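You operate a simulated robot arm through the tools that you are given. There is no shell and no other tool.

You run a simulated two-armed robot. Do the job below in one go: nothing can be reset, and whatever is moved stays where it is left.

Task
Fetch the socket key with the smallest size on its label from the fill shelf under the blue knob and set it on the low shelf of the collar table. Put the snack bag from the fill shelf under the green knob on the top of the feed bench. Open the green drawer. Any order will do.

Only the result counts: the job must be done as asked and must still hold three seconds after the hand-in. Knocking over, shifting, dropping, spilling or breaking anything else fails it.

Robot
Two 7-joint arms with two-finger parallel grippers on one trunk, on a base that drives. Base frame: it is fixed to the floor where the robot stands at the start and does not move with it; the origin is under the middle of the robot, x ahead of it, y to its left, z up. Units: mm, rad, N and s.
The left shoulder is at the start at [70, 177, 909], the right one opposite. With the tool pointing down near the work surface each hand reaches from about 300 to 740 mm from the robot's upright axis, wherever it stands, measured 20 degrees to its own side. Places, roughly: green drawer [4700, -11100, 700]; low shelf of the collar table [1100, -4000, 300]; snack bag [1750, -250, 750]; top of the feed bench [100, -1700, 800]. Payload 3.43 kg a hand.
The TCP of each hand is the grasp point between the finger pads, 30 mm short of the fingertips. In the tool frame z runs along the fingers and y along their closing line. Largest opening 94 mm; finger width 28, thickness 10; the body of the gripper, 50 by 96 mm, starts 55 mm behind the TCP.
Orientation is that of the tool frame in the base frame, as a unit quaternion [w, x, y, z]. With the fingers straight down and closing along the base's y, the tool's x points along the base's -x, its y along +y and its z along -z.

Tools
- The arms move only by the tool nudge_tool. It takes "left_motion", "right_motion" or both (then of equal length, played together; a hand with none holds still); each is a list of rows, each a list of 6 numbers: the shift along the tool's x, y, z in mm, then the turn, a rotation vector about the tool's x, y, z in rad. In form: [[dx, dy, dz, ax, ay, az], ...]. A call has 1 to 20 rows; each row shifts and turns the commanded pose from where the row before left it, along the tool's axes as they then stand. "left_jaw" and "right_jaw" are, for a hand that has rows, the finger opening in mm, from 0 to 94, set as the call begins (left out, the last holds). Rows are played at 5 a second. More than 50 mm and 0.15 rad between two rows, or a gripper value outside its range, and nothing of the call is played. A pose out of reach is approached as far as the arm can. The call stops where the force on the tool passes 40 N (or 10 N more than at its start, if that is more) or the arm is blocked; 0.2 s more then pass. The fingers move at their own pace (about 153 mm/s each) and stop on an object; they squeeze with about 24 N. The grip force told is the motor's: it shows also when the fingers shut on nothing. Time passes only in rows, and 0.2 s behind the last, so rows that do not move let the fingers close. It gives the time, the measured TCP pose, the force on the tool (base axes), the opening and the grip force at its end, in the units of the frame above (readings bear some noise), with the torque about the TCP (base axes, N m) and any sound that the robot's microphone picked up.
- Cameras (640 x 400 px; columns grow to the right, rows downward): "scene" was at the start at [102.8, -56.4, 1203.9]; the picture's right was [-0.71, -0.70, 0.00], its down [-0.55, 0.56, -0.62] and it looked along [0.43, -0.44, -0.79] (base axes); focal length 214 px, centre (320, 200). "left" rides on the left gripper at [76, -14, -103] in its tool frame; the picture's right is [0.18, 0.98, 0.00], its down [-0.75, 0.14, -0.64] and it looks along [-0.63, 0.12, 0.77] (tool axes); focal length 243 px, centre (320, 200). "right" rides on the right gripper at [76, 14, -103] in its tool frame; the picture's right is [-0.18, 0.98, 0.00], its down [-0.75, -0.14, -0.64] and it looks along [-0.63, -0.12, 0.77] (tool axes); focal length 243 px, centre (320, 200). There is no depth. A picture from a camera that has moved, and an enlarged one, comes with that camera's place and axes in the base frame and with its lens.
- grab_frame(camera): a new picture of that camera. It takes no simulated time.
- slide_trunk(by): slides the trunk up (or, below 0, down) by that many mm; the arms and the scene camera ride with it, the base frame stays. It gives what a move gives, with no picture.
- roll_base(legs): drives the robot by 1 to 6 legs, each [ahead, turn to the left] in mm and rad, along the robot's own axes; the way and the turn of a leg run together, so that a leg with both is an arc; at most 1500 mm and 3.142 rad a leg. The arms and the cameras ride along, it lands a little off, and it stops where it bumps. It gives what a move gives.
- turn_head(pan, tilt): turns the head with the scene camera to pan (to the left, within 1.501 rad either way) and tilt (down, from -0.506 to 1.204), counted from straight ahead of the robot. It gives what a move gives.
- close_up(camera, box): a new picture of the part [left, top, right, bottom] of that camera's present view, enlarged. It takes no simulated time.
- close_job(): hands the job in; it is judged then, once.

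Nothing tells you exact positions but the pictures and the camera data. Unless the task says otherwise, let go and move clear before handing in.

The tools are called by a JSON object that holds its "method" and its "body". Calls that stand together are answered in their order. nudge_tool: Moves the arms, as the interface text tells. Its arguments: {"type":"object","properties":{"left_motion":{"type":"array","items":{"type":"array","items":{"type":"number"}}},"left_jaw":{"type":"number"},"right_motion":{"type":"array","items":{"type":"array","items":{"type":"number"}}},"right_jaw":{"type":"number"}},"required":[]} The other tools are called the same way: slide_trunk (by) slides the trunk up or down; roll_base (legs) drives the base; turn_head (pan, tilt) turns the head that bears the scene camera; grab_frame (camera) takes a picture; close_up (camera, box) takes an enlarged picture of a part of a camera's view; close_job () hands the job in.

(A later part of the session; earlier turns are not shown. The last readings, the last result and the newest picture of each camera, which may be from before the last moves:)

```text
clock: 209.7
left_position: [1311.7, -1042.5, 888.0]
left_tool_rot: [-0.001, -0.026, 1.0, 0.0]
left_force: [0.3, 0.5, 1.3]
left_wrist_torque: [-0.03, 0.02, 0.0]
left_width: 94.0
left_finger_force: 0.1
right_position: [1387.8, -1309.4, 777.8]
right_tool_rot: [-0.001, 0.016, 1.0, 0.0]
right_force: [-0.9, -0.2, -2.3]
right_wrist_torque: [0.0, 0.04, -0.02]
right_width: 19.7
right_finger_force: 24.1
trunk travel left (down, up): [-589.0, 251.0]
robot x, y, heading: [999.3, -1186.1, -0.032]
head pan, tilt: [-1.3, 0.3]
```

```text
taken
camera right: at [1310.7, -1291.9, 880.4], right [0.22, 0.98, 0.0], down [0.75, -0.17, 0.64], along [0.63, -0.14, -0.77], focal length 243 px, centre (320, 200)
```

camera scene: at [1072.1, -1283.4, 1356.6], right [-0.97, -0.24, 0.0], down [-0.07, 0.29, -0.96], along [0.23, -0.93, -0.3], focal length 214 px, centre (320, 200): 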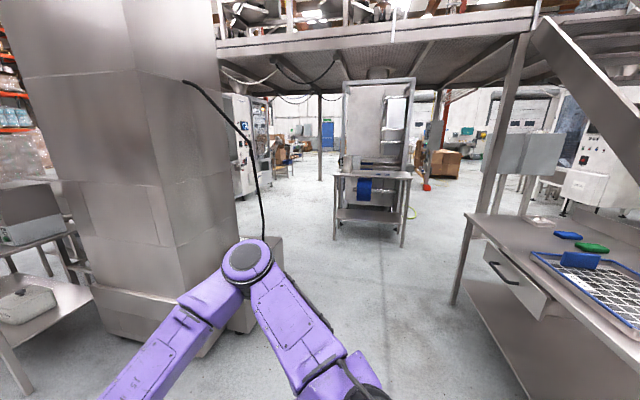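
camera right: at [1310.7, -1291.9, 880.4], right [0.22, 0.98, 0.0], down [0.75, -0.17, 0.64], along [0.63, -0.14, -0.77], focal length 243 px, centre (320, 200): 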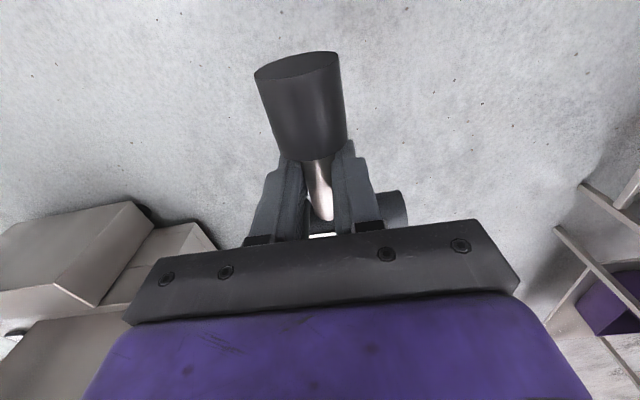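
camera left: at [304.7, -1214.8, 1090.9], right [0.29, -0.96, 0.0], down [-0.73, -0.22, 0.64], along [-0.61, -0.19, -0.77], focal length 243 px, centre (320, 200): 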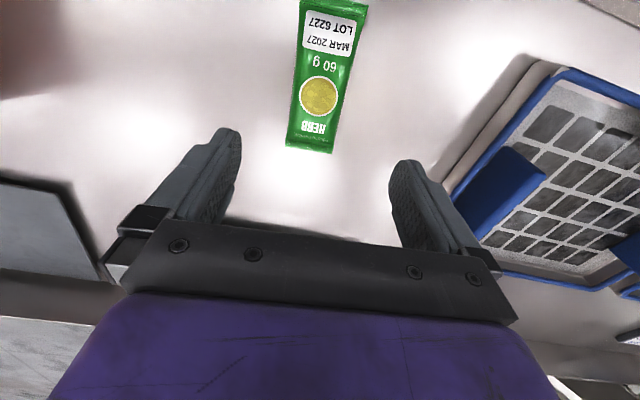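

The collar table with its low shelf is visible ahead under the mezzanine, with a machine (blue roll) behind it. I zoom in.

{"method": "close_up", "body": {"camera": "scene", "box": [310, 140, 438, 250]}}

{"method": "close_up", "body": {"camera": "scene", "box": [200, 60, 520, 260]}}

```text
3.64 times, centred on (374, 195) of scene
camera zoom: at [1072.1, -1283.4, 1356.6], right [-0.97, -0.24, 0.0], down [-0.07, 0.29, -0.96], along [0.23, -0.93, -0.3], focal length 780 px, centre (124, 218)
```

zoom: 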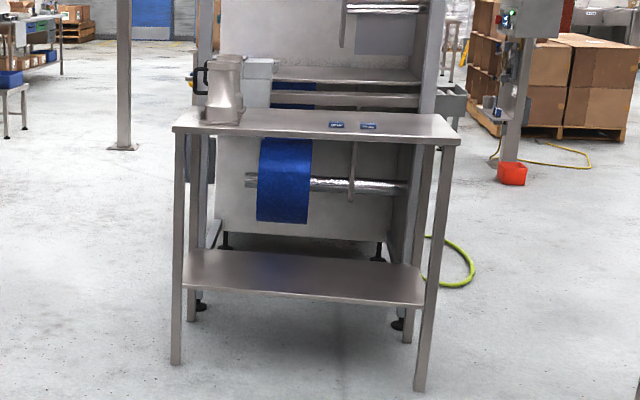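

```text
2.00 times, centred on (360, 160) of scene
camera zoom: at [1072.1, -1283.4, 1356.6], right [-0.97, -0.24, 0.0], down [-0.07, 0.29, -0.96], along [0.23, -0.93, -0.3], focal length 429 px, centre (240, 280)
```

zoom: 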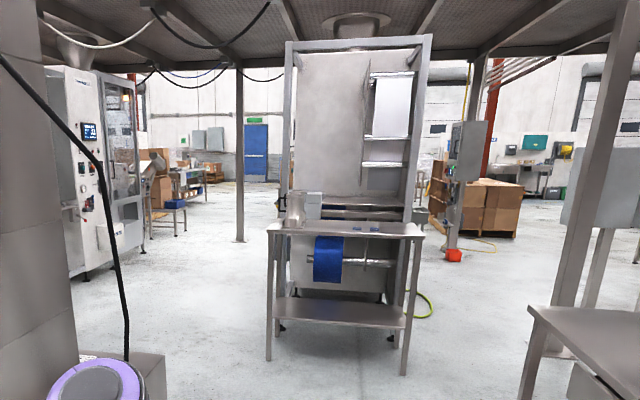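

The collar table spans about x 620–1530 with its front at y≈-3845, top at z≈870 and low shelf at z≈305. I turn toward it and drive most of the way down the aisle.

{"method": "roll_base", "body": {"legs": [[0, -1.471], [1100, 0]]}}

{"method": "turn_head", "body": {"pan": 0.0, "tilt": 0.4}}

{"method": "grab_frame", "body": {"camera": "scene"}}

```text
clock: 219.1
left_position: [1215.0, -2603.4, 887.0]
left_tool_rot: [0.0, 0.66, 0.751, 0.0]
left_force: [0.3, 0.4, -0.1]
left_wrist_torque: [-0.02, 0.03, 0.01]
left_width: 94.2
left_finger_force: 0.1
right_position: [955.6, -2698.2, 777.7]
right_tool_rot: [-0.002, 0.692, 0.722, 0.0]
right_force: [-0.2, -0.3, -2.2]
right_wrist_torque: [0.04, 0.04, -0.03]
right_width: 19.6
right_finger_force: 24.0
trunk travel left (down, up): [-589.0, 251.0]
robot x, y, heading: [1046.2, -2302.4, -1.528]
head pan, tilt: [-1.3, 0.3]
```

```text
clock: 220.6
left_position: [1216.4, -2603.1, 887.5]
left_tool_rot: [0.001, 0.661, 0.751, 0.0]
left_force: [0.3, 0.3, 0.2]
left_wrist_torque: [0.0, -0.02, -0.02]
left_width: 94.0
left_finger_force: 0.1
right_position: [955.2, -2698.9, 778.1]
right_tool_rot: [0.0, 0.691, 0.722, 0.001]
right_force: [1.0, -0.6, -2.2]
right_wrist_torque: [0.05, 0.0, 0.0]
right_width: 19.4
right_finger_force: 24.0
trunk travel left (down, up): [-589.0, 251.0]
robot x, y, heading: [1048.1, -2301.0, -1.524]
head pan, tilt: [0.0, 0.4]
```

```text
taken
camera scene: at [1052.7, -2448.9, 1347.3], right [-1.0, -0.04, 0.0], down [-0.02, 0.39, -0.92], along [0.04, -0.92, -0.39], focal length 214 px, centre (320, 200)
```

scene: 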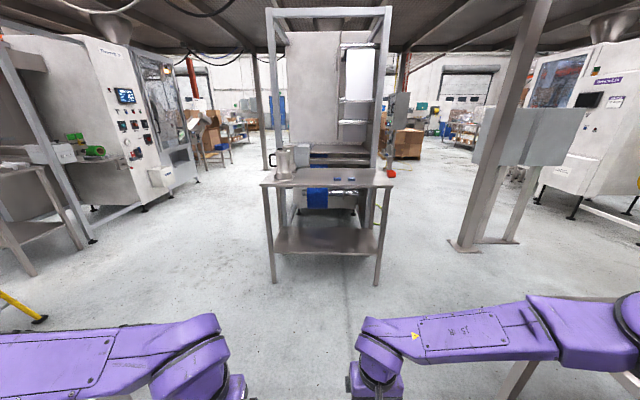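

The low shelf front is at y≈-3815, x 650–1495. I raise the key hand a bit relative to the shoulder and lower the trunk so the arm can go in under the table top.

{"method": "nudge_tool", "body": {"right_motion": [[0, 0, -8, 0, 0, 0], [0, 0, -16, 0, 0, 0], [0, 0, -20, 0, 0, 0], [0, 0, -20, 0, 0, 0], [0, 0, -20, 0, 0, 0], [0, 0, -16, 0, 0, 0], [0, 0, -10, 0, 0, 0]]}}

{"method": "slide_trunk", "body": {"by": -470}}

{"method": "roll_base", "body": {"legs": [[0, -0.045], [950, 0]]}}

{"method": "turn_head", "body": {"pan": 0.0, "tilt": 0.5}}

{"method": "grab_frame", "body": {"camera": "scene"}}

{"method": "grab_frame", "body": {"camera": "right"}}

```text
clock: 222.2
left_position: [1216.3, -2603.2, 887.4]
left_tool_rot: [-0.001, 0.66, 0.751, -0.001]
left_force: [-0.2, 0.2, 0.1]
left_wrist_torque: [0.02, 0.0, -0.03]
left_width: 94.0
left_finger_force: 0.1
right_position: [956.6, -2699.1, 888.6]
right_tool_rot: [0.0, 0.691, 0.723, 0.0]
right_force: [0.5, 0.2, -2.0]
right_wrist_torque: [0.02, -0.05, 0.02]
right_width: 19.6
right_finger_force: 24.0
trunk travel left (down, up): [-589.0, 251.0]
robot x, y, heading: [1046.1, -2300.6, -1.526]
head pan, tilt: [0.0, 0.4]
```

```text
refused: -470 is not a number from -400 to 400
```

```text
clock: 227.5
left_position: [1208.8, -3564.4, 886.8]
left_tool_rot: [0.0, 0.674, 0.739, 0.0]
left_force: [0.2, 0.1, 0.0]
left_wrist_torque: [-0.01, 0.0, -0.01]
left_width: 93.7
left_finger_force: 0.0
right_position: [946.3, -3651.4, 888.5]
right_tool_rot: [0.0, 0.704, 0.71, 0.001]
right_force: [-0.1, 0.0, -2.4]
right_wrist_torque: [0.01, -0.01, 0.01]
right_width: 19.8
right_finger_force: 24.3
trunk travel left (down, up): [-589.0, 251.0]
robot x, y, heading: [1047.4, -3259.0, -1.562]
head pan, tilt: [0.0, 0.4]
```

```text
clock: 228.2
left_position: [1208.0, -3563.4, 886.9]
left_tool_rot: [0.0, 0.673, 0.739, 0.0]
left_force: [0.1, 0.3, 0.8]
left_wrist_torque: [-0.04, -0.01, -0.01]
left_width: 94.1
left_finger_force: 0.2
right_position: [945.8, -3649.6, 888.3]
right_tool_rot: [0.0, 0.704, 0.71, 0.0]
right_force: [-0.3, -0.6, -1.5]
right_wrist_torque: [0.02, -0.04, -0.02]
right_width: 19.5
right_finger_force: 23.6
trunk travel left (down, up): [-589.0, 251.0]
robot x, y, heading: [1049.0, -3255.5, -1.565]
head pan, tilt: [0.0, 0.499]
```

```text
taken
camera scene: at [1050.7, -3402.0, 1338.2], right [-1.0, -0.01, 0.0], down [0.0, 0.48, -0.88], along [0.01, -0.88, -0.48], focal length 214 px, centre (320, 200)
```

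scene: 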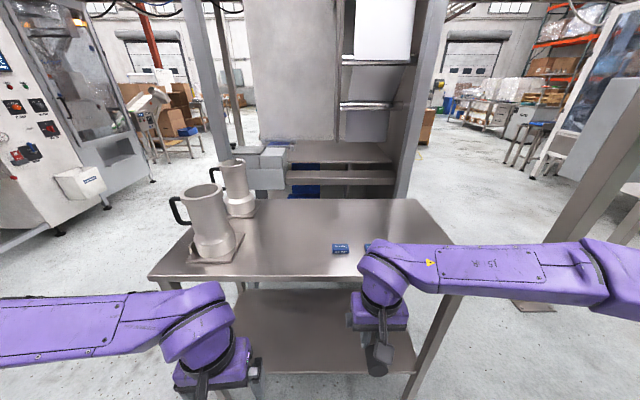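

```text
taken
camera right: at [958.9, -3573.8, 990.5], right [0.98, -0.17, 0.0], down [-0.13, -0.76, 0.64], along [-0.11, -0.63, -0.77], focal length 243 px, centre (320, 200)
```

right: 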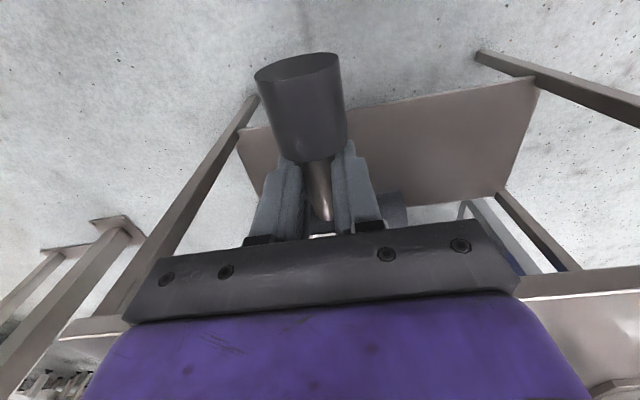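

The trunk step was limited to 400, so it did not lower yet; the hand is still 110 mm clear of the table edge. I lower the trunk now in two steps.

{"method": "slide_trunk", "body": {"by": -300}}

{"method": "slide_trunk", "body": {"by": -170}}

{"method": "turn_head", "body": {"pan": 0.0, "tilt": 0.35}}

{"method": "grab_frame", "body": {"camera": "scene"}}

{"method": "grab_frame", "body": {"camera": "right"}}

{"method": "grab_frame", "body": {"camera": "left"}}

```text
clock: 231.2
left_position: [1210.0, -3563.0, 587.5]
left_tool_rot: [0.0, 0.674, 0.739, 0.0]
left_force: [-1.0, -0.4, -0.5]
left_wrist_torque: [-0.01, 0.02, 0.03]
left_width: 93.9
left_finger_force: 0.1
right_position: [946.3, -3649.6, 588.1]
right_tool_rot: [-0.001, 0.703, 0.711, 0.0]
right_force: [0.7, -0.7, -1.9]
right_wrist_torque: [0.05, 0.0, 0.0]
right_width: 19.5
right_finger_force: 23.9
trunk travel left (down, up): [-289.0, 551.0]
robot x, y, heading: [1052.0, -3259.4, -1.565]
head pan, tilt: [0.0, 0.499]
```

```text
clock: 233.1
left_position: [1208.7, -3562.7, 416.0]
left_tool_rot: [0.0, 0.674, 0.739, 0.0]
left_force: [-0.4, 0.2, 1.1]
left_wrist_torque: [0.0, -0.02, 0.02]
left_width: 94.0
left_finger_force: 0.1
right_position: [946.4, -3649.2, 419.3]
right_tool_rot: [0.0, 0.704, 0.71, 0.001]
right_force: [0.9, 0.0, -2.2]
right_wrist_torque: [0.04, 0.03, 0.0]
right_width: 19.4
right_finger_force: 24.4
trunk travel left (down, up): [-119.0, 721.0]
robot x, y, heading: [1048.8, -3261.7, -1.563]
head pan, tilt: [0.0, 0.499]
```

```text
clock: 233.8
left_position: [1209.4, -3563.3, 418.1]
left_tool_rot: [0.0, 0.674, 0.739, 0.0]
left_force: [0.0, -0.9, -0.4]
left_wrist_torque: [0.0, -0.01, -0.02]
left_width: 94.2
left_finger_force: 0.1
right_position: [946.6, -3649.8, 418.9]
right_tool_rot: [-0.001, 0.704, 0.71, 0.002]
right_force: [-0.2, -0.4, -2.4]
right_wrist_torque: [0.05, 0.0, 0.01]
right_width: 19.4
right_finger_force: 23.6
trunk travel left (down, up): [-119.0, 721.0]
robot x, y, heading: [1050.2, -3256.0, -1.564]
head pan, tilt: [0.0, 0.351]
```

```text
taken
camera scene: at [1050.8, -3403.9, 881.8], right [-1.0, -0.01, 0.0], down [0.0, 0.34, -0.94], along [0.01, -0.94, -0.34], focal length 214 px, centre (320, 200)
```

scene: 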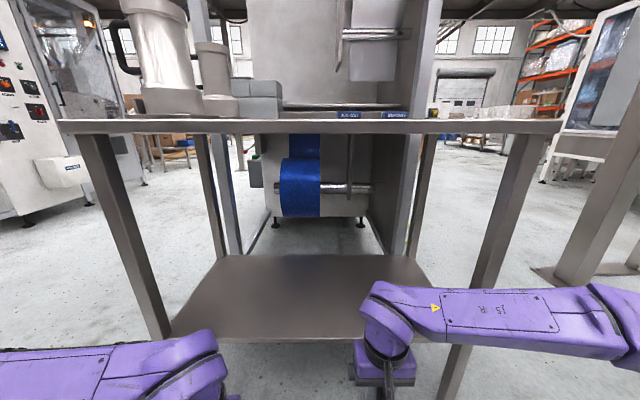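

```text
taken
camera right: at [958.9, -3573.6, 520.5], right [0.98, -0.17, 0.0], down [-0.13, -0.76, 0.64], along [-0.11, -0.63, -0.77], focal length 243 px, centre (320, 200)
```

right: 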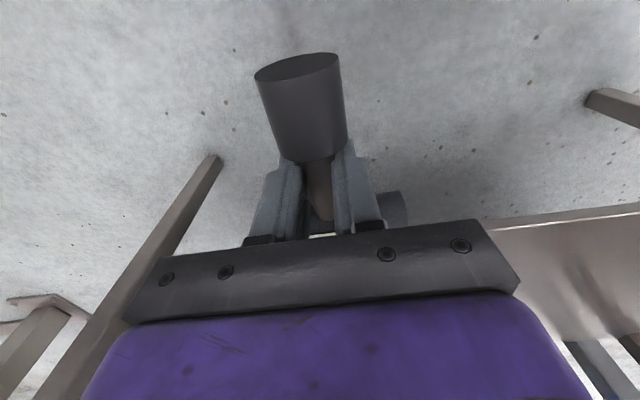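

```text
taken
camera left: at [1187.0, -3489.2, 520.2], right [0.96, 0.27, 0.0], down [0.21, -0.74, 0.64], along [0.18, -0.62, -0.77], focal length 243 px, centre (320, 200)
```

left: 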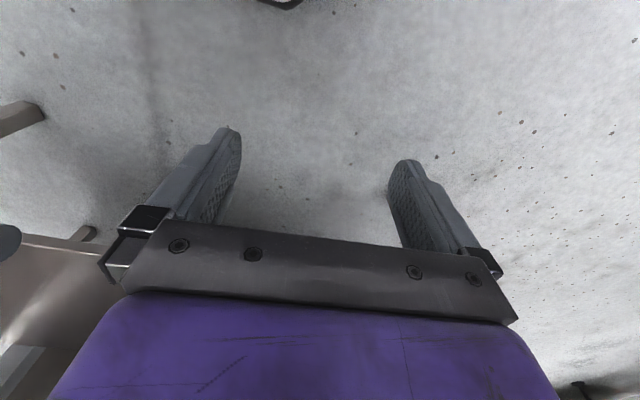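

The low shelf is empty and well in view (front edge y≈-3831, back y≈-4216). I roll 160 mm closer and then extend the key hand under the table top.

{"method": "roll_base", "body": {"legs": [[160, 0]]}}

{"method": "nudge_tool", "body": {"right_motion": [[-5, 0, 0, 0, 0, 0], [-10, 3, 0, 0, 0, 0], [-15, 3, 0, 0, 0, 0], [-15, 3, 0, 0, 0, 0], [-15, 3, 0, 0, 0, 0], [-15, 3, 0, 0, 0, 0], [-15, 3, 0, 0, 0, 0], [-15, 3, 0, 0, 0, 0], [-15, 3, 0, 0, 0, 0], [-15, 3, 0, 0, 0, 0], [-10, 2, 0, 0, 0, 0], [-5, 0, 0, 0, 0, 0]]}}

{"method": "grab_frame", "body": {"camera": "scene"}}

{"method": "grab_frame", "body": {"camera": "right"}}

```text
clock: 235.2
left_position: [1211.5, -3721.1, 416.3]
left_tool_rot: [0.0, 0.671, 0.741, 0.001]
left_force: [0.8, 0.4, 0.2]
left_wrist_torque: [0.03, 0.0, 0.03]
left_width: 94.1
left_finger_force: 0.1
right_position: [950.6, -3809.6, 418.8]
right_tool_rot: [-0.001, 0.701, 0.713, 0.0]
right_force: [-0.1, -0.9, -1.3]
right_wrist_torque: [0.04, -0.02, -0.04]
right_width: 19.7
right_finger_force: 23.6
trunk travel left (down, up): [-119.0, 721.0]
robot x, y, heading: [1050.2, -3419.3, -1.557]
head pan, tilt: [0.0, 0.351]
```

```text
clock: 237.8
left_position: [1212.4, -3721.9, 417.1]
left_tool_rot: [0.0, 0.671, 0.741, 0.0]
left_force: [0.5, 0.4, -0.5]
left_wrist_torque: [0.01, 0.0, -0.02]
left_width: 93.9
left_finger_force: 0.1
right_position: [980.8, -3957.8, 417.4]
right_tool_rot: [0.0, 0.702, 0.713, 0.0]
right_force: [0.5, -0.2, -3.0]
right_wrist_torque: [0.04, 0.01, 0.02]
right_width: 19.3
right_finger_force: 24.0
trunk travel left (down, up): [-119.0, 721.0]
robot x, y, heading: [1046.9, -3412.5, -1.555]
head pan, tilt: [0.0, 0.351]
```

```text
taken
camera scene: at [1053.5, -3562.7, 881.9], right [-1.0, -0.01, 0.0], down [-0.01, 0.34, -0.94], along [0.01, -0.94, -0.34], focal length 214 px, centre (320, 200)
```

scene: 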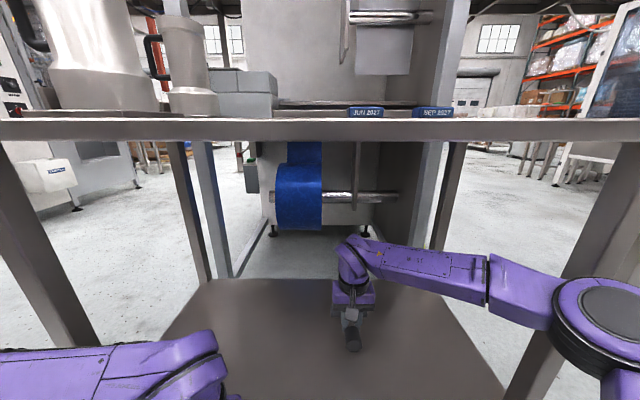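

```text
taken
camera right: at [994.5, -3881.7, 520.1], right [0.99, -0.17, 0.0], down [-0.13, -0.76, 0.64], along [-0.11, -0.63, -0.77], focal length 243 px, centre (320, 200)
```

right: 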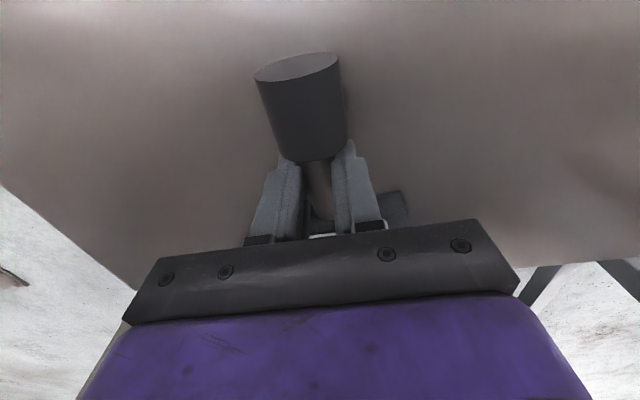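

The key hovers over the low shelf. I lower it slowly, then in small steps until contact.

{"method": "nudge_tool", "body": {"right_motion": [[0, 0, 4, 0, 0, 0], [0, 0, 8, 0, 0, 0], [0, 0, 10, 0, 0, 0], [0, 0, 10, 0, 0, 0], [0, 0, 8, 0, 0, 0], [0, 0, 6, 0, 0, 0], [0, 0, 5, 0, 0, 0], [0, 0, 4, 0, 0, 0]]}}

{"method": "nudge_tool", "body": {"right_motion": [[0, 0, 3, 0, 0, 0], [0, 0, 3, 0, 0, 0]]}}

{"method": "close_up", "body": {"camera": "scene", "box": [300, 220, 420, 380]}}

```text
clock: 239.6
left_position: [1212.0, -3721.2, 415.9]
left_tool_rot: [0.0, 0.671, 0.742, 0.0]
left_force: [0.0, -0.9, 0.8]
left_wrist_torque: [-0.03, 0.01, 0.01]
left_width: 94.0
left_finger_force: 0.0
right_position: [980.4, -3957.1, 363.0]
right_tool_rot: [-0.001, 0.702, 0.712, 0.001]
right_force: [0.3, -0.4, -3.1]
right_wrist_torque: [0.04, -0.01, 0.06]
right_width: 19.6
right_finger_force: 24.2
trunk travel left (down, up): [-119.0, 721.0]
robot x, y, heading: [1052.3, -3420.9, -1.556]
head pan, tilt: [0.0, 0.351]
```

```text
clock: 240.2
left_position: [1211.9, -3720.8, 417.3]
left_tool_rot: [0.0, 0.671, 0.741, 0.001]
left_force: [0.4, -0.5, 0.1]
left_wrist_torque: [-0.03, 0.0, 0.02]
left_width: 93.9
left_finger_force: 0.1
right_position: [982.9, -3957.6, 357.4]
right_tool_rot: [0.0, 0.701, 0.713, 0.001]
right_force: [-0.5, 1.0, -2.7]
right_wrist_torque: [0.05, 0.0, 0.01]
right_width: 19.7
right_finger_force: 24.9
trunk travel left (down, up): [-119.0, 721.0]
robot x, y, heading: [1045.9, -3414.5, -1.562]
head pan, tilt: [0.0, 0.351]
```

```text
2.50 times, centred on (360, 300) of scene
camera zoom: at [1053.5, -3562.6, 881.9], right [-1.0, -0.01, 0.0], down [-0.01, 0.34, -0.94], along [0.01, -0.94, -0.34], focal length 536 px, centre (220, -50)
```

zoom: 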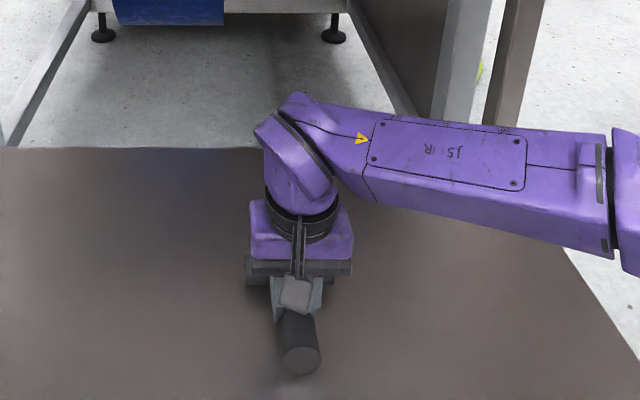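

Nearly there, as the key's shadow meets it; I continue in 2 mm steps to contact.

{"method": "nudge_tool", "body": {"right_motion": [[0, 0, 2, 0, 0, 0], [0, 0, 2, 0, 0, 0], [0, 0, 2, 0, 0, 0]]}}

{"method": "nudge_tool", "body": {"right_motion": [[0, 0, 2, 0, 0, 0], [0, 0, 2, 0, 0, 0]]}}

{"method": "nudge_tool", "body": {"right_motion": [[0, 0, 2, 0, 0, 0]]}}

```text
clock: 241.0
left_position: [1211.9, -3721.6, 417.0]
left_tool_rot: [-0.001, 0.671, 0.742, 0.0]
left_force: [-0.2, 0.0, 0.3]
left_wrist_torque: [-0.01, -0.01, 0.02]
left_width: 93.9
left_finger_force: 0.0
right_position: [981.5, -3957.9, 351.8]
right_tool_rot: [0.0, 0.702, 0.712, 0.0]
right_force: [-0.4, 0.3, -0.6]
right_wrist_torque: [-0.08, 0.02, -0.01]
right_width: 19.7
right_finger_force: 23.9
trunk travel left (down, up): [-119.0, 721.0]
robot x, y, heading: [1053.2, -3417.6, -1.557]
head pan, tilt: [0.0, 0.351]
```

```text
clock: 241.6
left_position: [1211.7, -3718.6, 418.8]
left_tool_rot: [0.001, 0.671, 0.741, -0.001]
left_force: [-0.2, -0.2, 0.3]
left_wrist_torque: [0.01, 0.03, -0.01]
left_width: 94.2
left_finger_force: 0.1
right_position: [980.8, -3957.9, 351.7]
right_tool_rot: [0.003, 0.703, 0.712, -0.001]
right_force: [-4.6, 3.5, 26.5]
right_wrist_torque: [0.26, 0.04, -0.01]
right_width: 19.8
right_finger_force: 23.5
trunk travel left (down, up): [-119.0, 721.0]
robot x, y, heading: [1050.8, -3413.3, -1.556]
head pan, tilt: [0.0, 0.351]
```

```text
clock: 242.1
left_position: [1211.8, -3722.0, 417.3]
left_tool_rot: [0.001, 0.672, 0.741, 0.0]
left_force: [0.1, -0.2, -0.1]
left_wrist_torque: [-0.04, 0.0, 0.03]
left_width: 93.8
left_finger_force: 0.1
right_position: [983.5, -3960.2, 351.0]
right_tool_rot: [0.005, 0.702, 0.712, -0.001]
right_force: [0.0, 2.0, 18.5]
right_wrist_torque: [0.44, -0.04, -0.05]
right_width: 19.7
right_finger_force: 24.6
trunk travel left (down, up): [-119.0, 721.0]
robot x, y, heading: [1050.8, -3416.8, -1.553]
head pan, tilt: [0.0, 0.351]
stopped in row 1 (right hand): the force on the tool passed its limit at 41 N (the readings are from after the stop); the commanded pose is now the measured one
```

The key is firmly on the shelf (TCP z≈351, shelf z≈317). I ease off slightly, open the jaws and rise straight up.

{"method": "nudge_tool", "body": {"right_motion": [[0, 0, -1, 0, 0, 0], [0, 0, 0, 0, 0, 0]]}}

{"method": "nudge_tool", "body": {"right_motion": [[0, 0, 0, 0, 0, 0], [0, 0, 0, 0, 0, 0], [0, 0, 0, 0, 0, 0], [0, 0, 0, 0, 0, 0]], "right_jaw": 94}}

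{"method": "nudge_tool", "body": {"right_motion": [[0, 0, -5, 0, 0, 0], [0, 0, -10, 0, 0, 0], [0, 0, -15, 0, 0, 0], [0, 0, -20, 0, 0, 0], [0, 0, -20, 0, 0, 0]]}}

{"method": "grab_frame", "body": {"camera": "right"}}

{"method": "grab_frame", "body": {"camera": "scene"}}

```text
clock: 242.7
left_position: [1213.0, -3719.8, 418.2]
left_tool_rot: [0.001, 0.671, 0.742, -0.001]
left_force: [-0.5, 0.6, -0.7]
left_wrist_torque: [0.0, -0.01, -0.01]
left_width: 93.9
left_finger_force: 0.0
right_position: [983.5, -3960.7, 350.8]
right_tool_rot: [0.004, 0.702, 0.712, -0.001]
right_force: [2.6, 1.7, 24.2]
right_wrist_torque: [0.45, -0.17, 0.0]
right_width: 19.6
right_finger_force: 23.9
trunk travel left (down, up): [-119.0, 721.0]
robot x, y, heading: [1051.2, -3418.1, -1.553]
head pan, tilt: [0.0, 0.351]
```

```text
clock: 243.7
left_position: [1212.5, -3721.1, 417.7]
left_tool_rot: [-0.001, 0.671, 0.742, 0.0]
left_force: [0.2, 1.0, 0.1]
left_wrist_torque: [0.0, 0.02, 0.0]
left_width: 94.3
left_finger_force: 0.0
right_position: [982.1, -3958.7, 348.1]
right_tool_rot: [0.002, 0.702, 0.712, 0.0]
right_force: [2.4, 1.0, 4.0]
right_wrist_torque: [0.08, 0.09, -0.04]
right_width: 92.4
right_finger_force: 0.0
trunk travel left (down, up): [-119.0, 721.0]
robot x, y, heading: [1049.5, -3417.6, -1.561]
head pan, tilt: [0.0, 0.351]
```

```text
clock: 244.9
left_position: [1212.7, -3721.0, 416.5]
left_tool_rot: [0.0, 0.671, 0.741, 0.0]
left_force: [-0.1, 0.5, -1.2]
left_wrist_torque: [0.01, 0.01, -0.01]
left_width: 94.0
left_finger_force: 0.0
right_position: [983.5, -3959.1, 419.0]
right_tool_rot: [0.002, 0.702, 0.712, 0.001]
right_force: [0.2, -1.0, -0.4]
right_wrist_torque: [-0.01, 0.01, 0.02]
right_width: 94.0
right_finger_force: 0.1
trunk travel left (down, up): [-119.0, 721.0]
robot x, y, heading: [1049.3, -3415.9, -1.56]
head pan, tilt: [0.0, 0.351]
```

```text
taken
camera right: at [995.2, -3882.7, 521.3], right [0.99, -0.17, 0.0], down [-0.13, -0.75, 0.64], along [-0.11, -0.63, -0.77], focal length 243 px, centre (320, 200)
```

right: 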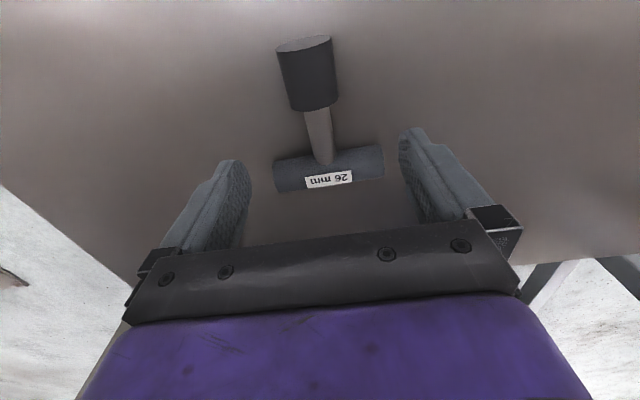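

```text
taken
camera scene: at [1053.5, -3562.4, 881.9], right [-1.0, -0.01, 0.0], down [0.0, 0.34, -0.94], along [0.01, -0.94, -0.34], focal length 214 px, centre (320, 200)
```

scene: 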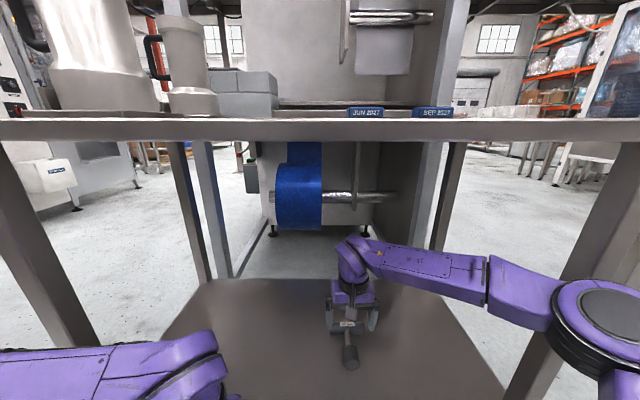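

The 26 mm key lies on the low shelf. I pull the hand straight out and back the robot away.

{"method": "nudge_tool", "body": {"right_motion": [[15, 0, -5, 0, 0, 0], [25, -3, 0, 0, 0, 0], [25, -4, 0, 0, 0, 0], [25, -4, 0, 0, 0, 0], [25, -4, 0, 0, 0, 0], [25, -4, 0, 0, 0, 0], [20, -4, 0, 0, 0, 0], [10, -2, 0, 0, 0, 0]]}}

{"method": "roll_base", "body": {"legs": [[-350, 0]]}}

{"method": "turn_head", "body": {"pan": 0.0, "tilt": 0.25}}

{"method": "grab_frame", "body": {"camera": "scene"}}

```text
clock: 246.7
left_position: [1212.0, -3721.0, 417.6]
left_tool_rot: [0.001, 0.671, 0.742, 0.001]
left_force: [0.9, 0.2, -0.8]
left_wrist_torque: [0.01, 0.02, 0.02]
left_width: 93.9
left_finger_force: 0.2
right_position: [953.3, -3790.2, 423.5]
right_tool_rot: [0.003, 0.702, 0.712, 0.0]
right_force: [0.1, -0.7, 0.2]
right_wrist_torque: [0.01, 0.01, -0.02]
right_width: 94.0
right_finger_force: 0.0
trunk travel left (down, up): [-119.0, 721.0]
robot x, y, heading: [1050.5, -3416.2, -1.557]
head pan, tilt: [0.0, 0.351]
```

```text
clock: 249.0
left_position: [1206.7, -3366.8, 416.6]
left_tool_rot: [-0.001, 0.669, 0.743, -0.001]
left_force: [0.3, -0.3, -0.9]
left_wrist_torque: [0.01, 0.01, -0.03]
left_width: 94.1
left_finger_force: 0.0
right_position: [951.5, -3436.2, 423.0]
right_tool_rot: [0.002, 0.7, 0.714, 0.0]
right_force: [0.7, 0.9, 1.1]
right_wrist_torque: [0.02, 0.04, 0.0]
right_width: 94.0
right_finger_force: 0.0
trunk travel left (down, up): [-119.0, 721.0]
robot x, y, heading: [1046.5, -3061.3, -1.551]
head pan, tilt: [0.0, 0.351]
```

```text
clock: 249.7
left_position: [1208.4, -3365.6, 416.0]
left_tool_rot: [0.0, 0.67, 0.743, 0.0]
left_force: [0.0, -0.6, -0.2]
left_wrist_torque: [-0.01, -0.02, 0.01]
left_width: 93.9
left_finger_force: 0.0
right_position: [951.1, -3436.7, 424.2]
right_tool_rot: [0.002, 0.7, 0.714, 0.0]
right_force: [0.2, 0.3, -0.1]
right_wrist_torque: [-0.03, 0.03, 0.02]
right_width: 94.2
right_finger_force: 0.0
trunk travel left (down, up): [-119.0, 721.0]
robot x, y, heading: [1047.2, -3064.2, -1.55]
head pan, tilt: [0.0, 0.25]
```

```text
taken
camera scene: at [1048.2, -3208.6, 891.3], right [-1.0, -0.02, 0.0], down [-0.01, 0.25, -0.97], along [0.02, -0.97, -0.25], focal length 214 px, centre (320, 200)
```

scene: 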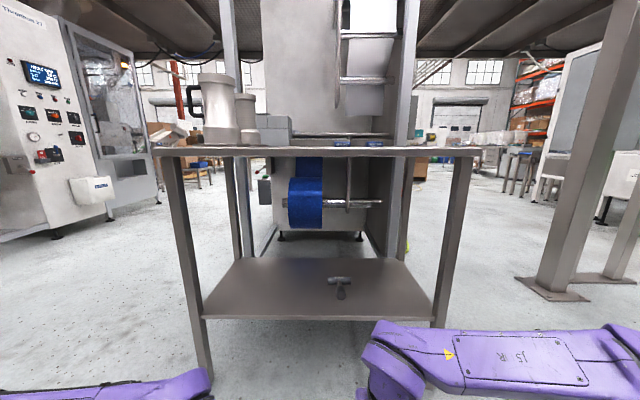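

The key sits on the low shelf. Next is the green drawer near [4700, -11100, 700]; I raise the trunk and look in that direction.

{"method": "slide_trunk", "body": {"by": 400}}

{"method": "slide_trunk", "body": {"by": 100}}

{"method": "turn_head", "body": {"pan": 0.5, "tilt": 0.15}}

{"method": "grab_frame", "body": {"camera": "scene"}}

{"method": "close_up", "body": {"camera": "scene", "box": [200, 100, 420, 240]}}

```text
clock: 253.5
left_position: [1209.0, -3366.4, 818.4]
left_tool_rot: [-0.001, 0.669, 0.744, 0.0]
left_force: [-0.4, 0.3, -0.4]
left_wrist_torque: [0.02, -0.02, -0.01]
left_width: 93.9
left_finger_force: 0.0
right_position: [949.6, -3436.8, 822.9]
right_tool_rot: [0.002, 0.699, 0.715, 0.001]
right_force: [0.2, -0.2, 0.0]
right_wrist_torque: [-0.01, 0.0, -0.02]
right_width: 93.9
right_finger_force: 0.0
trunk travel left (down, up): [-519.0, 321.0]
robot x, y, heading: [1043.4, -3060.8, -1.55]
head pan, tilt: [0.0, 0.25]
```

```text
clock: 254.8
left_position: [1208.5, -3366.9, 916.8]
left_tool_rot: [0.0, 0.669, 0.743, 0.0]
left_force: [-0.1, 0.1, 0.6]
left_wrist_torque: [0.03, 0.02, 0.0]
left_width: 94.1
left_finger_force: 0.1
right_position: [951.0, -3435.5, 922.8]
right_tool_rot: [0.002, 0.7, 0.714, 0.0]
right_force: [-0.4, 0.4, 0.1]
right_wrist_torque: [0.03, -0.01, 0.03]
right_width: 94.0
right_finger_force: 0.0
trunk travel left (down, up): [-619.0, 221.0]
robot x, y, heading: [1043.4, -3063.3, -1.546]
head pan, tilt: [0.0, 0.25]
```

```text
clock: 255.8
left_position: [1207.1, -3367.0, 916.4]
left_tool_rot: [0.0, 0.669, 0.743, 0.0]
left_force: [0.6, -0.9, 0.6]
left_wrist_torque: [0.04, 0.03, -0.03]
left_width: 94.0
left_finger_force: 0.1
right_position: [951.8, -3437.4, 920.9]
right_tool_rot: [0.002, 0.7, 0.714, 0.0]
right_force: [0.5, 0.7, 0.8]
right_wrist_torque: [0.02, 0.01, 0.02]
right_width: 94.1
right_finger_force: 0.0
trunk travel left (down, up): [-619.0, 221.0]
robot x, y, heading: [1046.3, -3061.9, -1.555]
head pan, tilt: [0.499, 0.15]
```

```text
taken
camera scene: at [1092.3, -3195.9, 1400.6], right [-0.87, -0.5, 0.0], down [-0.07, 0.13, -0.99], along [0.49, -0.86, -0.15], focal length 214 px, centre (320, 200)
```

scene: 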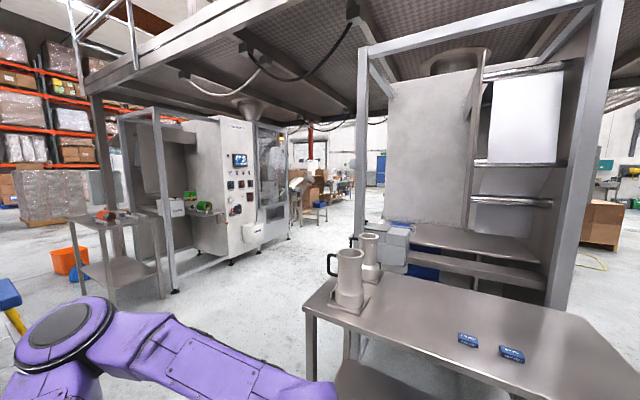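

```text
2.86 times, centred on (310, 170) of scene
camera zoom: at [1092.3, -3195.9, 1400.6], right [-0.87, -0.5, 0.0], down [-0.07, 0.13, -0.99], along [0.49, -0.86, -0.15], focal length 613 px, centre (349, 286)
```

zoom: 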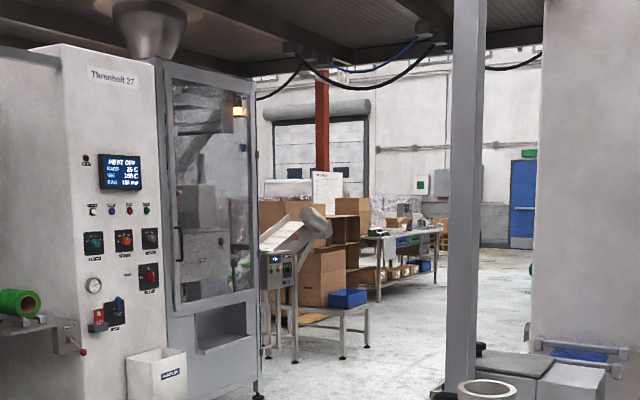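

A far bench with coloured drawers shows in the gap, matching [4700, -11100]. I zoom further.

{"method": "close_up", "body": {"camera": "scene", "box": [300, 160, 364, 200]}}

{"method": "turn_head", "body": {"pan": 0.3, "tilt": 0.15}}

{"method": "turn_head", "body": {"pan": -0.5, "tilt": 0.2}}

{"method": "grab_frame", "body": {"camera": "scene"}}

```text
10.00 times, centred on (332, 180) of scene
camera zoom: at [1092.3, -3195.9, 1400.6], right [-0.87, -0.5, 0.0], down [-0.07, 0.13, -0.99], along [0.49, -0.86, -0.15], focal length 2145 px, centre (200, 400)
```

zoom: 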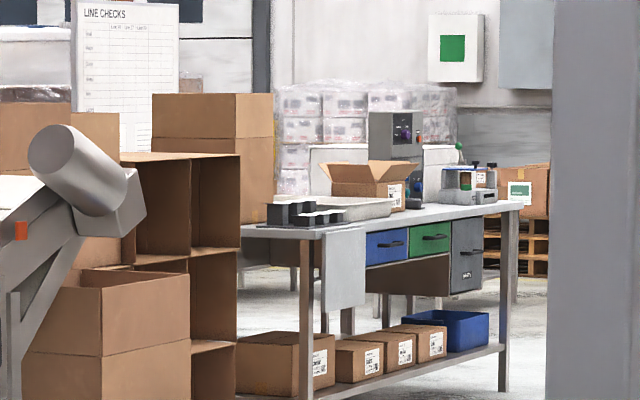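

```text
clock: 256.5
left_position: [1207.1, -3367.1, 917.3]
left_tool_rot: [0.0, 0.669, 0.743, 0.0]
left_force: [0.6, 0.6, -0.1]
left_wrist_torque: [-0.04, 0.02, 0.04]
left_width: 94.3
left_finger_force: 0.1
right_position: [950.0, -3436.3, 923.2]
right_tool_rot: [0.002, 0.7, 0.714, 0.0]
right_force: [0.7, -0.3, 0.9]
right_wrist_torque: [-0.01, 0.0, 0.0]
right_width: 94.3
right_finger_force: 0.0
trunk travel left (down, up): [-619.0, 221.0]
robot x, y, heading: [1043.3, -3064.3, -1.549]
head pan, tilt: [0.3, 0.15]
```

```text
clock: 257.6
left_position: [1207.2, -3366.0, 916.7]
left_tool_rot: [0.0, 0.668, 0.744, 0.0]
left_force: [0.1, -0.4, 0.1]
left_wrist_torque: [0.0, 0.03, 0.02]
left_width: 94.0
left_finger_force: 0.0
right_position: [950.3, -3436.2, 922.3]
right_tool_rot: [0.002, 0.7, 0.714, -0.001]
right_force: [0.0, 0.0, 0.2]
right_wrist_torque: [0.01, -0.01, -0.03]
right_width: 94.1
right_finger_force: 0.0
trunk travel left (down, up): [-619.0, 221.0]
robot x, y, heading: [1042.7, -3060.7, -1.551]
head pan, tilt: [-0.499, 0.201]
```

```text
taken
camera scene: at [1003.5, -3198.0, 1395.9], right [-0.89, 0.46, 0.0], down [0.09, 0.18, -0.98], along [-0.45, -0.87, -0.2], focal length 214 px, centre (320, 200)
```

scene: 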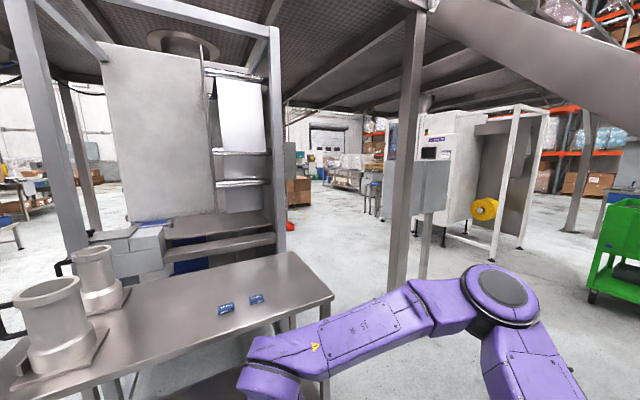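

The drawers (blue, green, grey) are on the front of a packing bench facing -x at about x≈4450. I look left to see how to pass between the column and the collar table.

{"method": "turn_head", "body": {"pan": 1.2, "tilt": 0.35}}

{"method": "grab_frame", "body": {"camera": "scene"}}

{"method": "turn_head", "body": {"pan": -1.2, "tilt": 0.35}}

{"method": "grab_frame", "body": {"camera": "scene"}}

```text
clock: 259.3
left_position: [1207.1, -3367.3, 917.3]
left_tool_rot: [0.0, 0.669, 0.743, -0.001]
left_force: [0.4, -0.6, -1.0]
left_wrist_torque: [-0.02, 0.0, -0.01]
left_width: 93.9
left_finger_force: 0.1
right_position: [949.7, -3434.9, 922.9]
right_tool_rot: [0.003, 0.699, 0.715, 0.0]
right_force: [0.1, 0.1, -0.1]
right_wrist_torque: [-0.05, 0.05, 0.0]
right_width: 94.0
right_finger_force: 0.1
trunk travel left (down, up): [-619.0, 221.0]
robot x, y, heading: [1045.5, -3063.7, -1.55]
head pan, tilt: [1.201, 0.351]
```

```text
taken
camera scene: at [1133.8, -3147.3, 1381.9], right [-0.34, -0.94, 0.0], down [-0.32, 0.12, -0.94], along [0.88, -0.32, -0.34], focal length 214 px, centre (320, 200)
```

scene: 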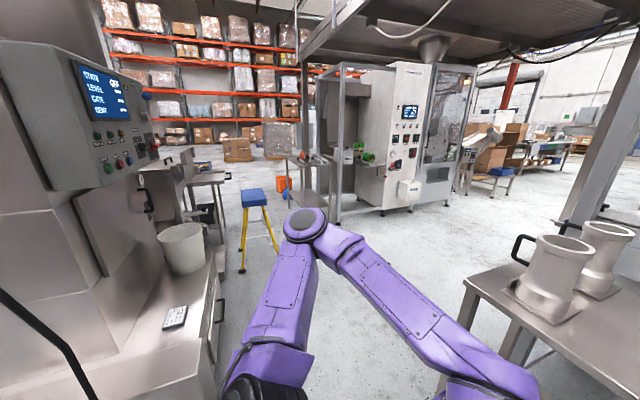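

```text
clock: 261.5
left_position: [1207.9, -3367.1, 916.4]
left_tool_rot: [0.0, 0.669, 0.743, -0.001]
left_force: [0.5, 0.5, -0.6]
left_wrist_torque: [-0.05, -0.01, -0.03]
left_width: 94.1
left_finger_force: 0.0
right_position: [951.4, -3436.7, 923.0]
right_tool_rot: [0.003, 0.7, 0.714, 0.0]
right_force: [-1.0, -0.1, -0.2]
right_wrist_torque: [-0.02, -0.01, -0.01]
right_width: 94.1
right_finger_force: 0.1
trunk travel left (down, up): [-619.0, 221.0]
robot x, y, heading: [1048.7, -3063.6, -1.547]
head pan, tilt: [-1.201, 0.351]
```

```text
taken
camera scene: at [960.3, -3150.8, 1381.9], right [-0.38, 0.92, 0.0], down [0.32, 0.13, -0.94], along [-0.87, -0.36, -0.34], focal length 214 px, centre (320, 200)
```

scene: 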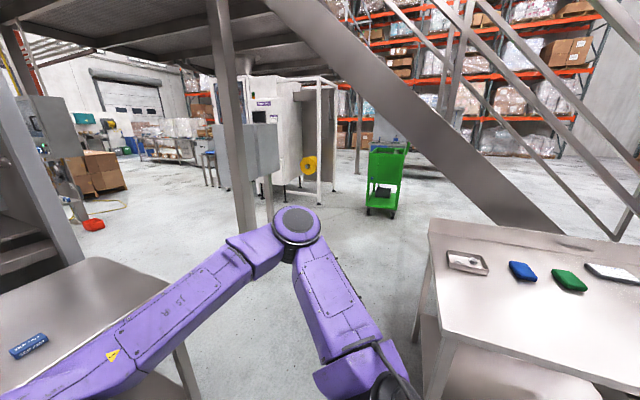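

The cabinet's south face (y≈-2980) and the collar table's corner (≈[1526, -3815]) leave a narrow gap, so I need the base's real size. I turn the left wrist to look back at the base.

{"method": "nudge_tool", "body": {"left_motion": [[0, 0, 0, 0, 0, 0.15], [0, 0, 0, 0, 0, 0.15], [0, 0, 0, 0, 0, 0.15], [0, 0, 0, 0, 0, 0.15], [0, 0, 0, 0, 0, 0.15], [0, 0, 0, 0, 0, 0.15], [0, 0, 0, 0, 0, 0.15], [0, 0, 0, 0, 0, 0.15], [0, 0, 0, 0, 0, 0.15], [0, 0, 0, 0, 0, 0.15], [0, 0, 0, 0, 0, 0.15], [0, 0, 0, 0, 0, 0.15], [0, 0, 0, 0, 0, 0.15], [0, 0, 0, 0, 0, 0.15], [0, 0, 0, 0, 0, 0.15], [0, 0, 0, 0, 0, 0.15], [0, 0, 0, 0, 0, 0.15], [0, 0, 0, 0, 0, 0.15], [0, 0, 0, 0, 0, 0.15], [0, 0, 0, 0, 0, 0.15]]}}

{"method": "grab_frame", "body": {"camera": "left"}}

```text
clock: 265.7
left_position: [1208.0, -3366.6, 917.1]
left_tool_rot: [0.0, 0.906, 0.424, 0.0]
left_force: [-0.8, 0.1, 0.1]
left_wrist_torque: [-0.02, 0.01, 0.03]
left_width: 94.1
left_finger_force: 0.0
left hand out of reach, approached as far as the arm can: row 6, 7, 8, 9, 10, 11, 12, 13, 14, 15, 16, 17, 18, 19, 20
right_position: [949.6, -3436.0, 922.9]
right_tool_rot: [0.002, 0.7, 0.714, 0.0]
right_force: [0.1, 0.5, 0.4]
right_wrist_torque: [-0.01, -0.02, 0.0]
right_width: 94.1
right_finger_force: 0.0
trunk travel left (down, up): [-619.0, 221.0]
robot x, y, heading: [1046.3, -3067.3, -1.555]
head pan, tilt: [-1.201, 0.351]
```

```text
taken
camera left: at [1245.8, -3298.9, 1020.8], right [0.87, -0.49, 0.0], down [-0.37, -0.67, 0.64], along [-0.31, -0.56, -0.77], focal length 243 px, centre (320, 200)
```

left: 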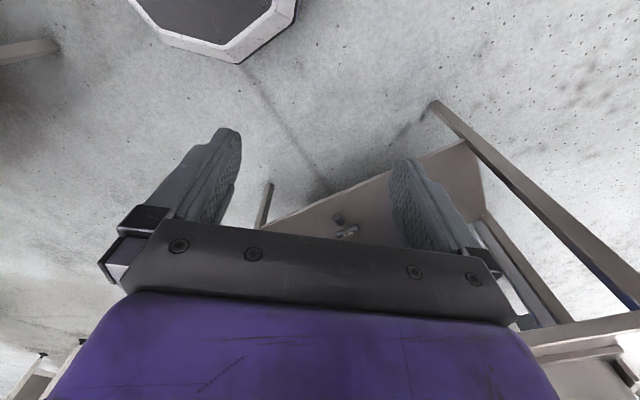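

The base is a low octagon of about 270 mm radius. I restore the left wrist and study the cabinet on the left more closely.

{"method": "nudge_tool", "body": {"left_motion": [[0, 0, 0, 0, 0, -0.15], [0, 0, 0, 0, 0, -0.15], [0, 0, 0, 0, 0, -0.15], [0, 0, 0, 0, 0, -0.15], [0, 0, 0, 0, 0, -0.15], [0, 0, 0, 0, 0, -0.05]]}}

{"method": "slide_trunk", "body": {"by": 215}}

{"method": "turn_head", "body": {"pan": 1.4, "tilt": 0.55}}

{"method": "grab_frame", "body": {"camera": "scene"}}

{"method": "turn_head", "body": {"pan": 0.8, "tilt": 0.6}}

{"method": "grab_frame", "body": {"camera": "scene"}}

```text
clock: 267.1
left_position: [1208.0, -3366.1, 917.1]
left_tool_rot: [0.0, 0.668, 0.744, 0.0]
left_force: [0.6, 0.6, 0.4]
left_wrist_torque: [0.0, -0.03, -0.01]
left_width: 93.7
left_finger_force: 0.0
right_position: [949.8, -3437.1, 922.7]
right_tool_rot: [0.002, 0.7, 0.714, 0.0]
right_force: [-0.3, -0.6, 0.6]
right_wrist_torque: [-0.01, -0.03, -0.03]
right_width: 93.8
right_finger_force: 0.0
trunk travel left (down, up): [-619.0, 221.0]
robot x, y, heading: [1043.0, -3059.5, -1.544]
head pan, tilt: [-1.201, 0.351]
```

```text
clock: 269.4
left_position: [1208.9, -3365.3, 1131.8]
left_tool_rot: [0.0, 0.669, 0.743, 0.0]
left_force: [0.1, 0.5, -0.4]
left_wrist_torque: [-0.01, 0.03, -0.01]
left_width: 94.2
left_finger_force: 0.0
right_position: [951.1, -3436.2, 1137.6]
right_tool_rot: [0.003, 0.699, 0.715, 0.0]
right_force: [-0.3, -0.4, 0.8]
right_wrist_torque: [0.03, -0.02, -0.02]
right_width: 94.2
right_finger_force: 0.1
trunk travel left (down, up): [-834.0, 6.0]
robot x, y, heading: [1045.2, -3064.2, -1.553]
head pan, tilt: [-1.201, 0.351]
```

```text
clock: 271.8
left_position: [1208.4, -3366.8, 1131.7]
left_tool_rot: [0.0, 0.67, 0.743, 0.0]
left_force: [-0.2, 0.0, -0.3]
left_wrist_torque: [0.04, 0.02, 0.01]
left_width: 93.9
left_finger_force: 0.1
right_position: [950.4, -3435.5, 1138.4]
right_tool_rot: [0.002, 0.7, 0.714, 0.0]
right_force: [-0.2, 0.0, -0.2]
right_wrist_torque: [-0.01, 0.0, 0.0]
right_width: 94.0
right_finger_force: 0.0
trunk travel left (down, up): [-834.0, 6.0]
robot x, y, heading: [1044.9, -3065.2, -1.553]
head pan, tilt: [1.4, 0.55]
```

```text
taken
camera scene: at [1135.2, -3128.9, 1578.7], right [-0.15, -0.99, 0.0], down [-0.52, 0.08, -0.85], along [0.84, -0.13, -0.52], focal length 214 px, centre (320, 200)
```

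scene: 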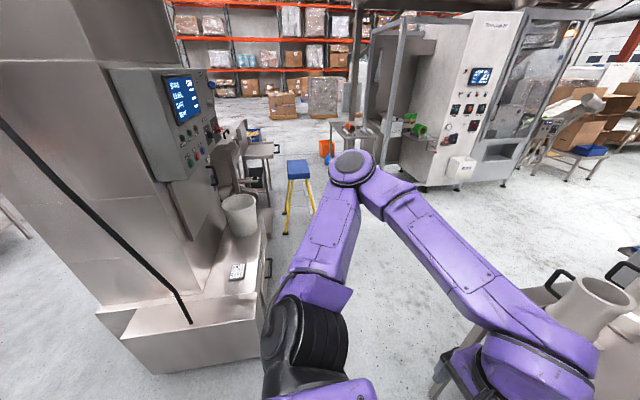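

```text
clock: 272.8
left_position: [1208.3, -3367.3, 1132.0]
left_tool_rot: [0.0, 0.669, 0.743, 0.0]
left_force: [-0.7, 0.3, 0.3]
left_wrist_torque: [0.06, 0.0, -0.01]
left_width: 93.7
left_finger_force: 0.1
right_position: [950.0, -3436.0, 1138.0]
right_tool_rot: [0.003, 0.7, 0.714, 0.001]
right_force: [-1.0, 0.5, 0.0]
right_wrist_torque: [-0.02, 0.0, -0.02]
right_width: 93.9
right_finger_force: 0.0
trunk travel left (down, up): [-834.0, 6.0]
robot x, y, heading: [1045.7, -3061.3, -1.547]
head pan, tilt: [0.799, 0.6]
```

```text
taken
camera scene: at [1111.0, -3175.5, 1574.2], right [-0.68, -0.73, 0.0], down [-0.41, 0.39, -0.83], along [0.6, -0.56, -0.56], focal length 214 px, centre (320, 200)
```

scene: 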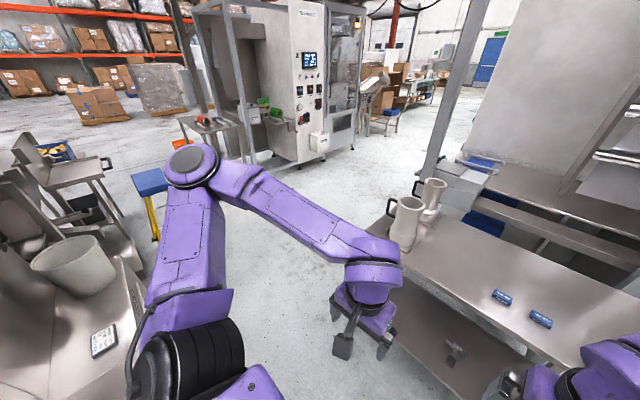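

The cabinet starts at x≈1855 with its south face at y≈-2940, so a path at heading -0.36 passing about 340 mm off the table's corner works, with the trunk fully up. I line up on that path first.

{"method": "roll_base", "body": {"legs": [[208, 0], [0, 1.19]]}}

{"method": "nudge_tool", "body": {"left_motion": [[-40, 0, 0, 0, 0, 0], [-45, 0, 0, 0, 0, 0], [-45, 0, 0, 0, 0, 0], [-45, 0, 0, 0, 0, 0], [-45, 0, 0, 0, 0, 0], [-40, 0, 0, 0, 0, 0]]}}

{"method": "turn_head", "body": {"pan": 0.0, "tilt": 0.6}}

{"method": "grab_frame", "body": {"camera": "scene"}}

```text
clock: 277.4
left_position: [1391.0, -3232.6, 1131.4]
left_tool_rot: [0.0, 0.139, 0.99, -0.001]
left_force: [0.0, -0.1, -1.1]
left_wrist_torque: [0.01, -0.04, -0.01]
left_width: 94.0
left_finger_force: 0.1
right_position: [1360.6, -3498.9, 1137.7]
right_tool_rot: [0.002, 0.179, 0.984, 0.001]
right_force: [0.0, -0.4, -0.1]
right_wrist_torque: [0.02, 0.01, 0.04]
right_width: 94.1
right_finger_force: 0.0
trunk travel left (down, up): [-834.0, 6.0]
robot x, y, heading: [1048.5, -3270.1, -0.363]
head pan, tilt: [0.799, 0.6]
```

```text
clock: 278.8
left_position: [1643.8, -3306.2, 1130.6]
left_tool_rot: [0.0, 0.139, 0.99, 0.001]
left_force: [0.6, 0.2, 0.3]
left_wrist_torque: [0.03, -0.01, -0.03]
left_width: 93.8
left_finger_force: 0.1
right_position: [1360.8, -3498.9, 1137.1]
right_tool_rot: [0.001, 0.182, 0.983, 0.002]
right_force: [0.6, 0.1, -0.5]
right_wrist_torque: [0.02, 0.01, 0.0]
right_width: 94.0
right_finger_force: 0.0
trunk travel left (down, up): [-834.0, 6.0]
robot x, y, heading: [1052.6, -3271.9, -0.363]
head pan, tilt: [0.799, 0.6]
```

```text
clock: 279.9
left_position: [1643.0, -3304.3, 1130.5]
left_tool_rot: [-0.001, 0.139, 0.99, -0.001]
left_force: [0.1, -0.1, -0.2]
left_wrist_torque: [0.01, -0.03, 0.01]
left_width: 93.9
left_finger_force: 0.2
right_position: [1359.7, -3497.8, 1138.1]
right_tool_rot: [0.002, 0.182, 0.983, 0.002]
right_force: [0.7, 0.7, 0.3]
right_wrist_torque: [0.01, 0.03, 0.01]
right_width: 94.0
right_finger_force: 0.0
trunk travel left (down, up): [-834.0, 6.0]
robot x, y, heading: [1051.5, -3271.8, -0.37]
head pan, tilt: [0.0, 0.6]
```

```text
taken
camera scene: at [1179.5, -3322.6, 1574.1], right [-0.36, -0.93, 0.0], down [-0.53, 0.2, -0.82], along [0.77, -0.29, -0.57], focal length 214 px, centre (320, 200)
```

scene: 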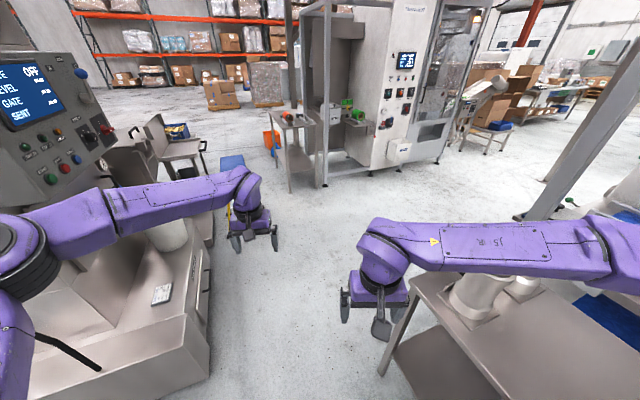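

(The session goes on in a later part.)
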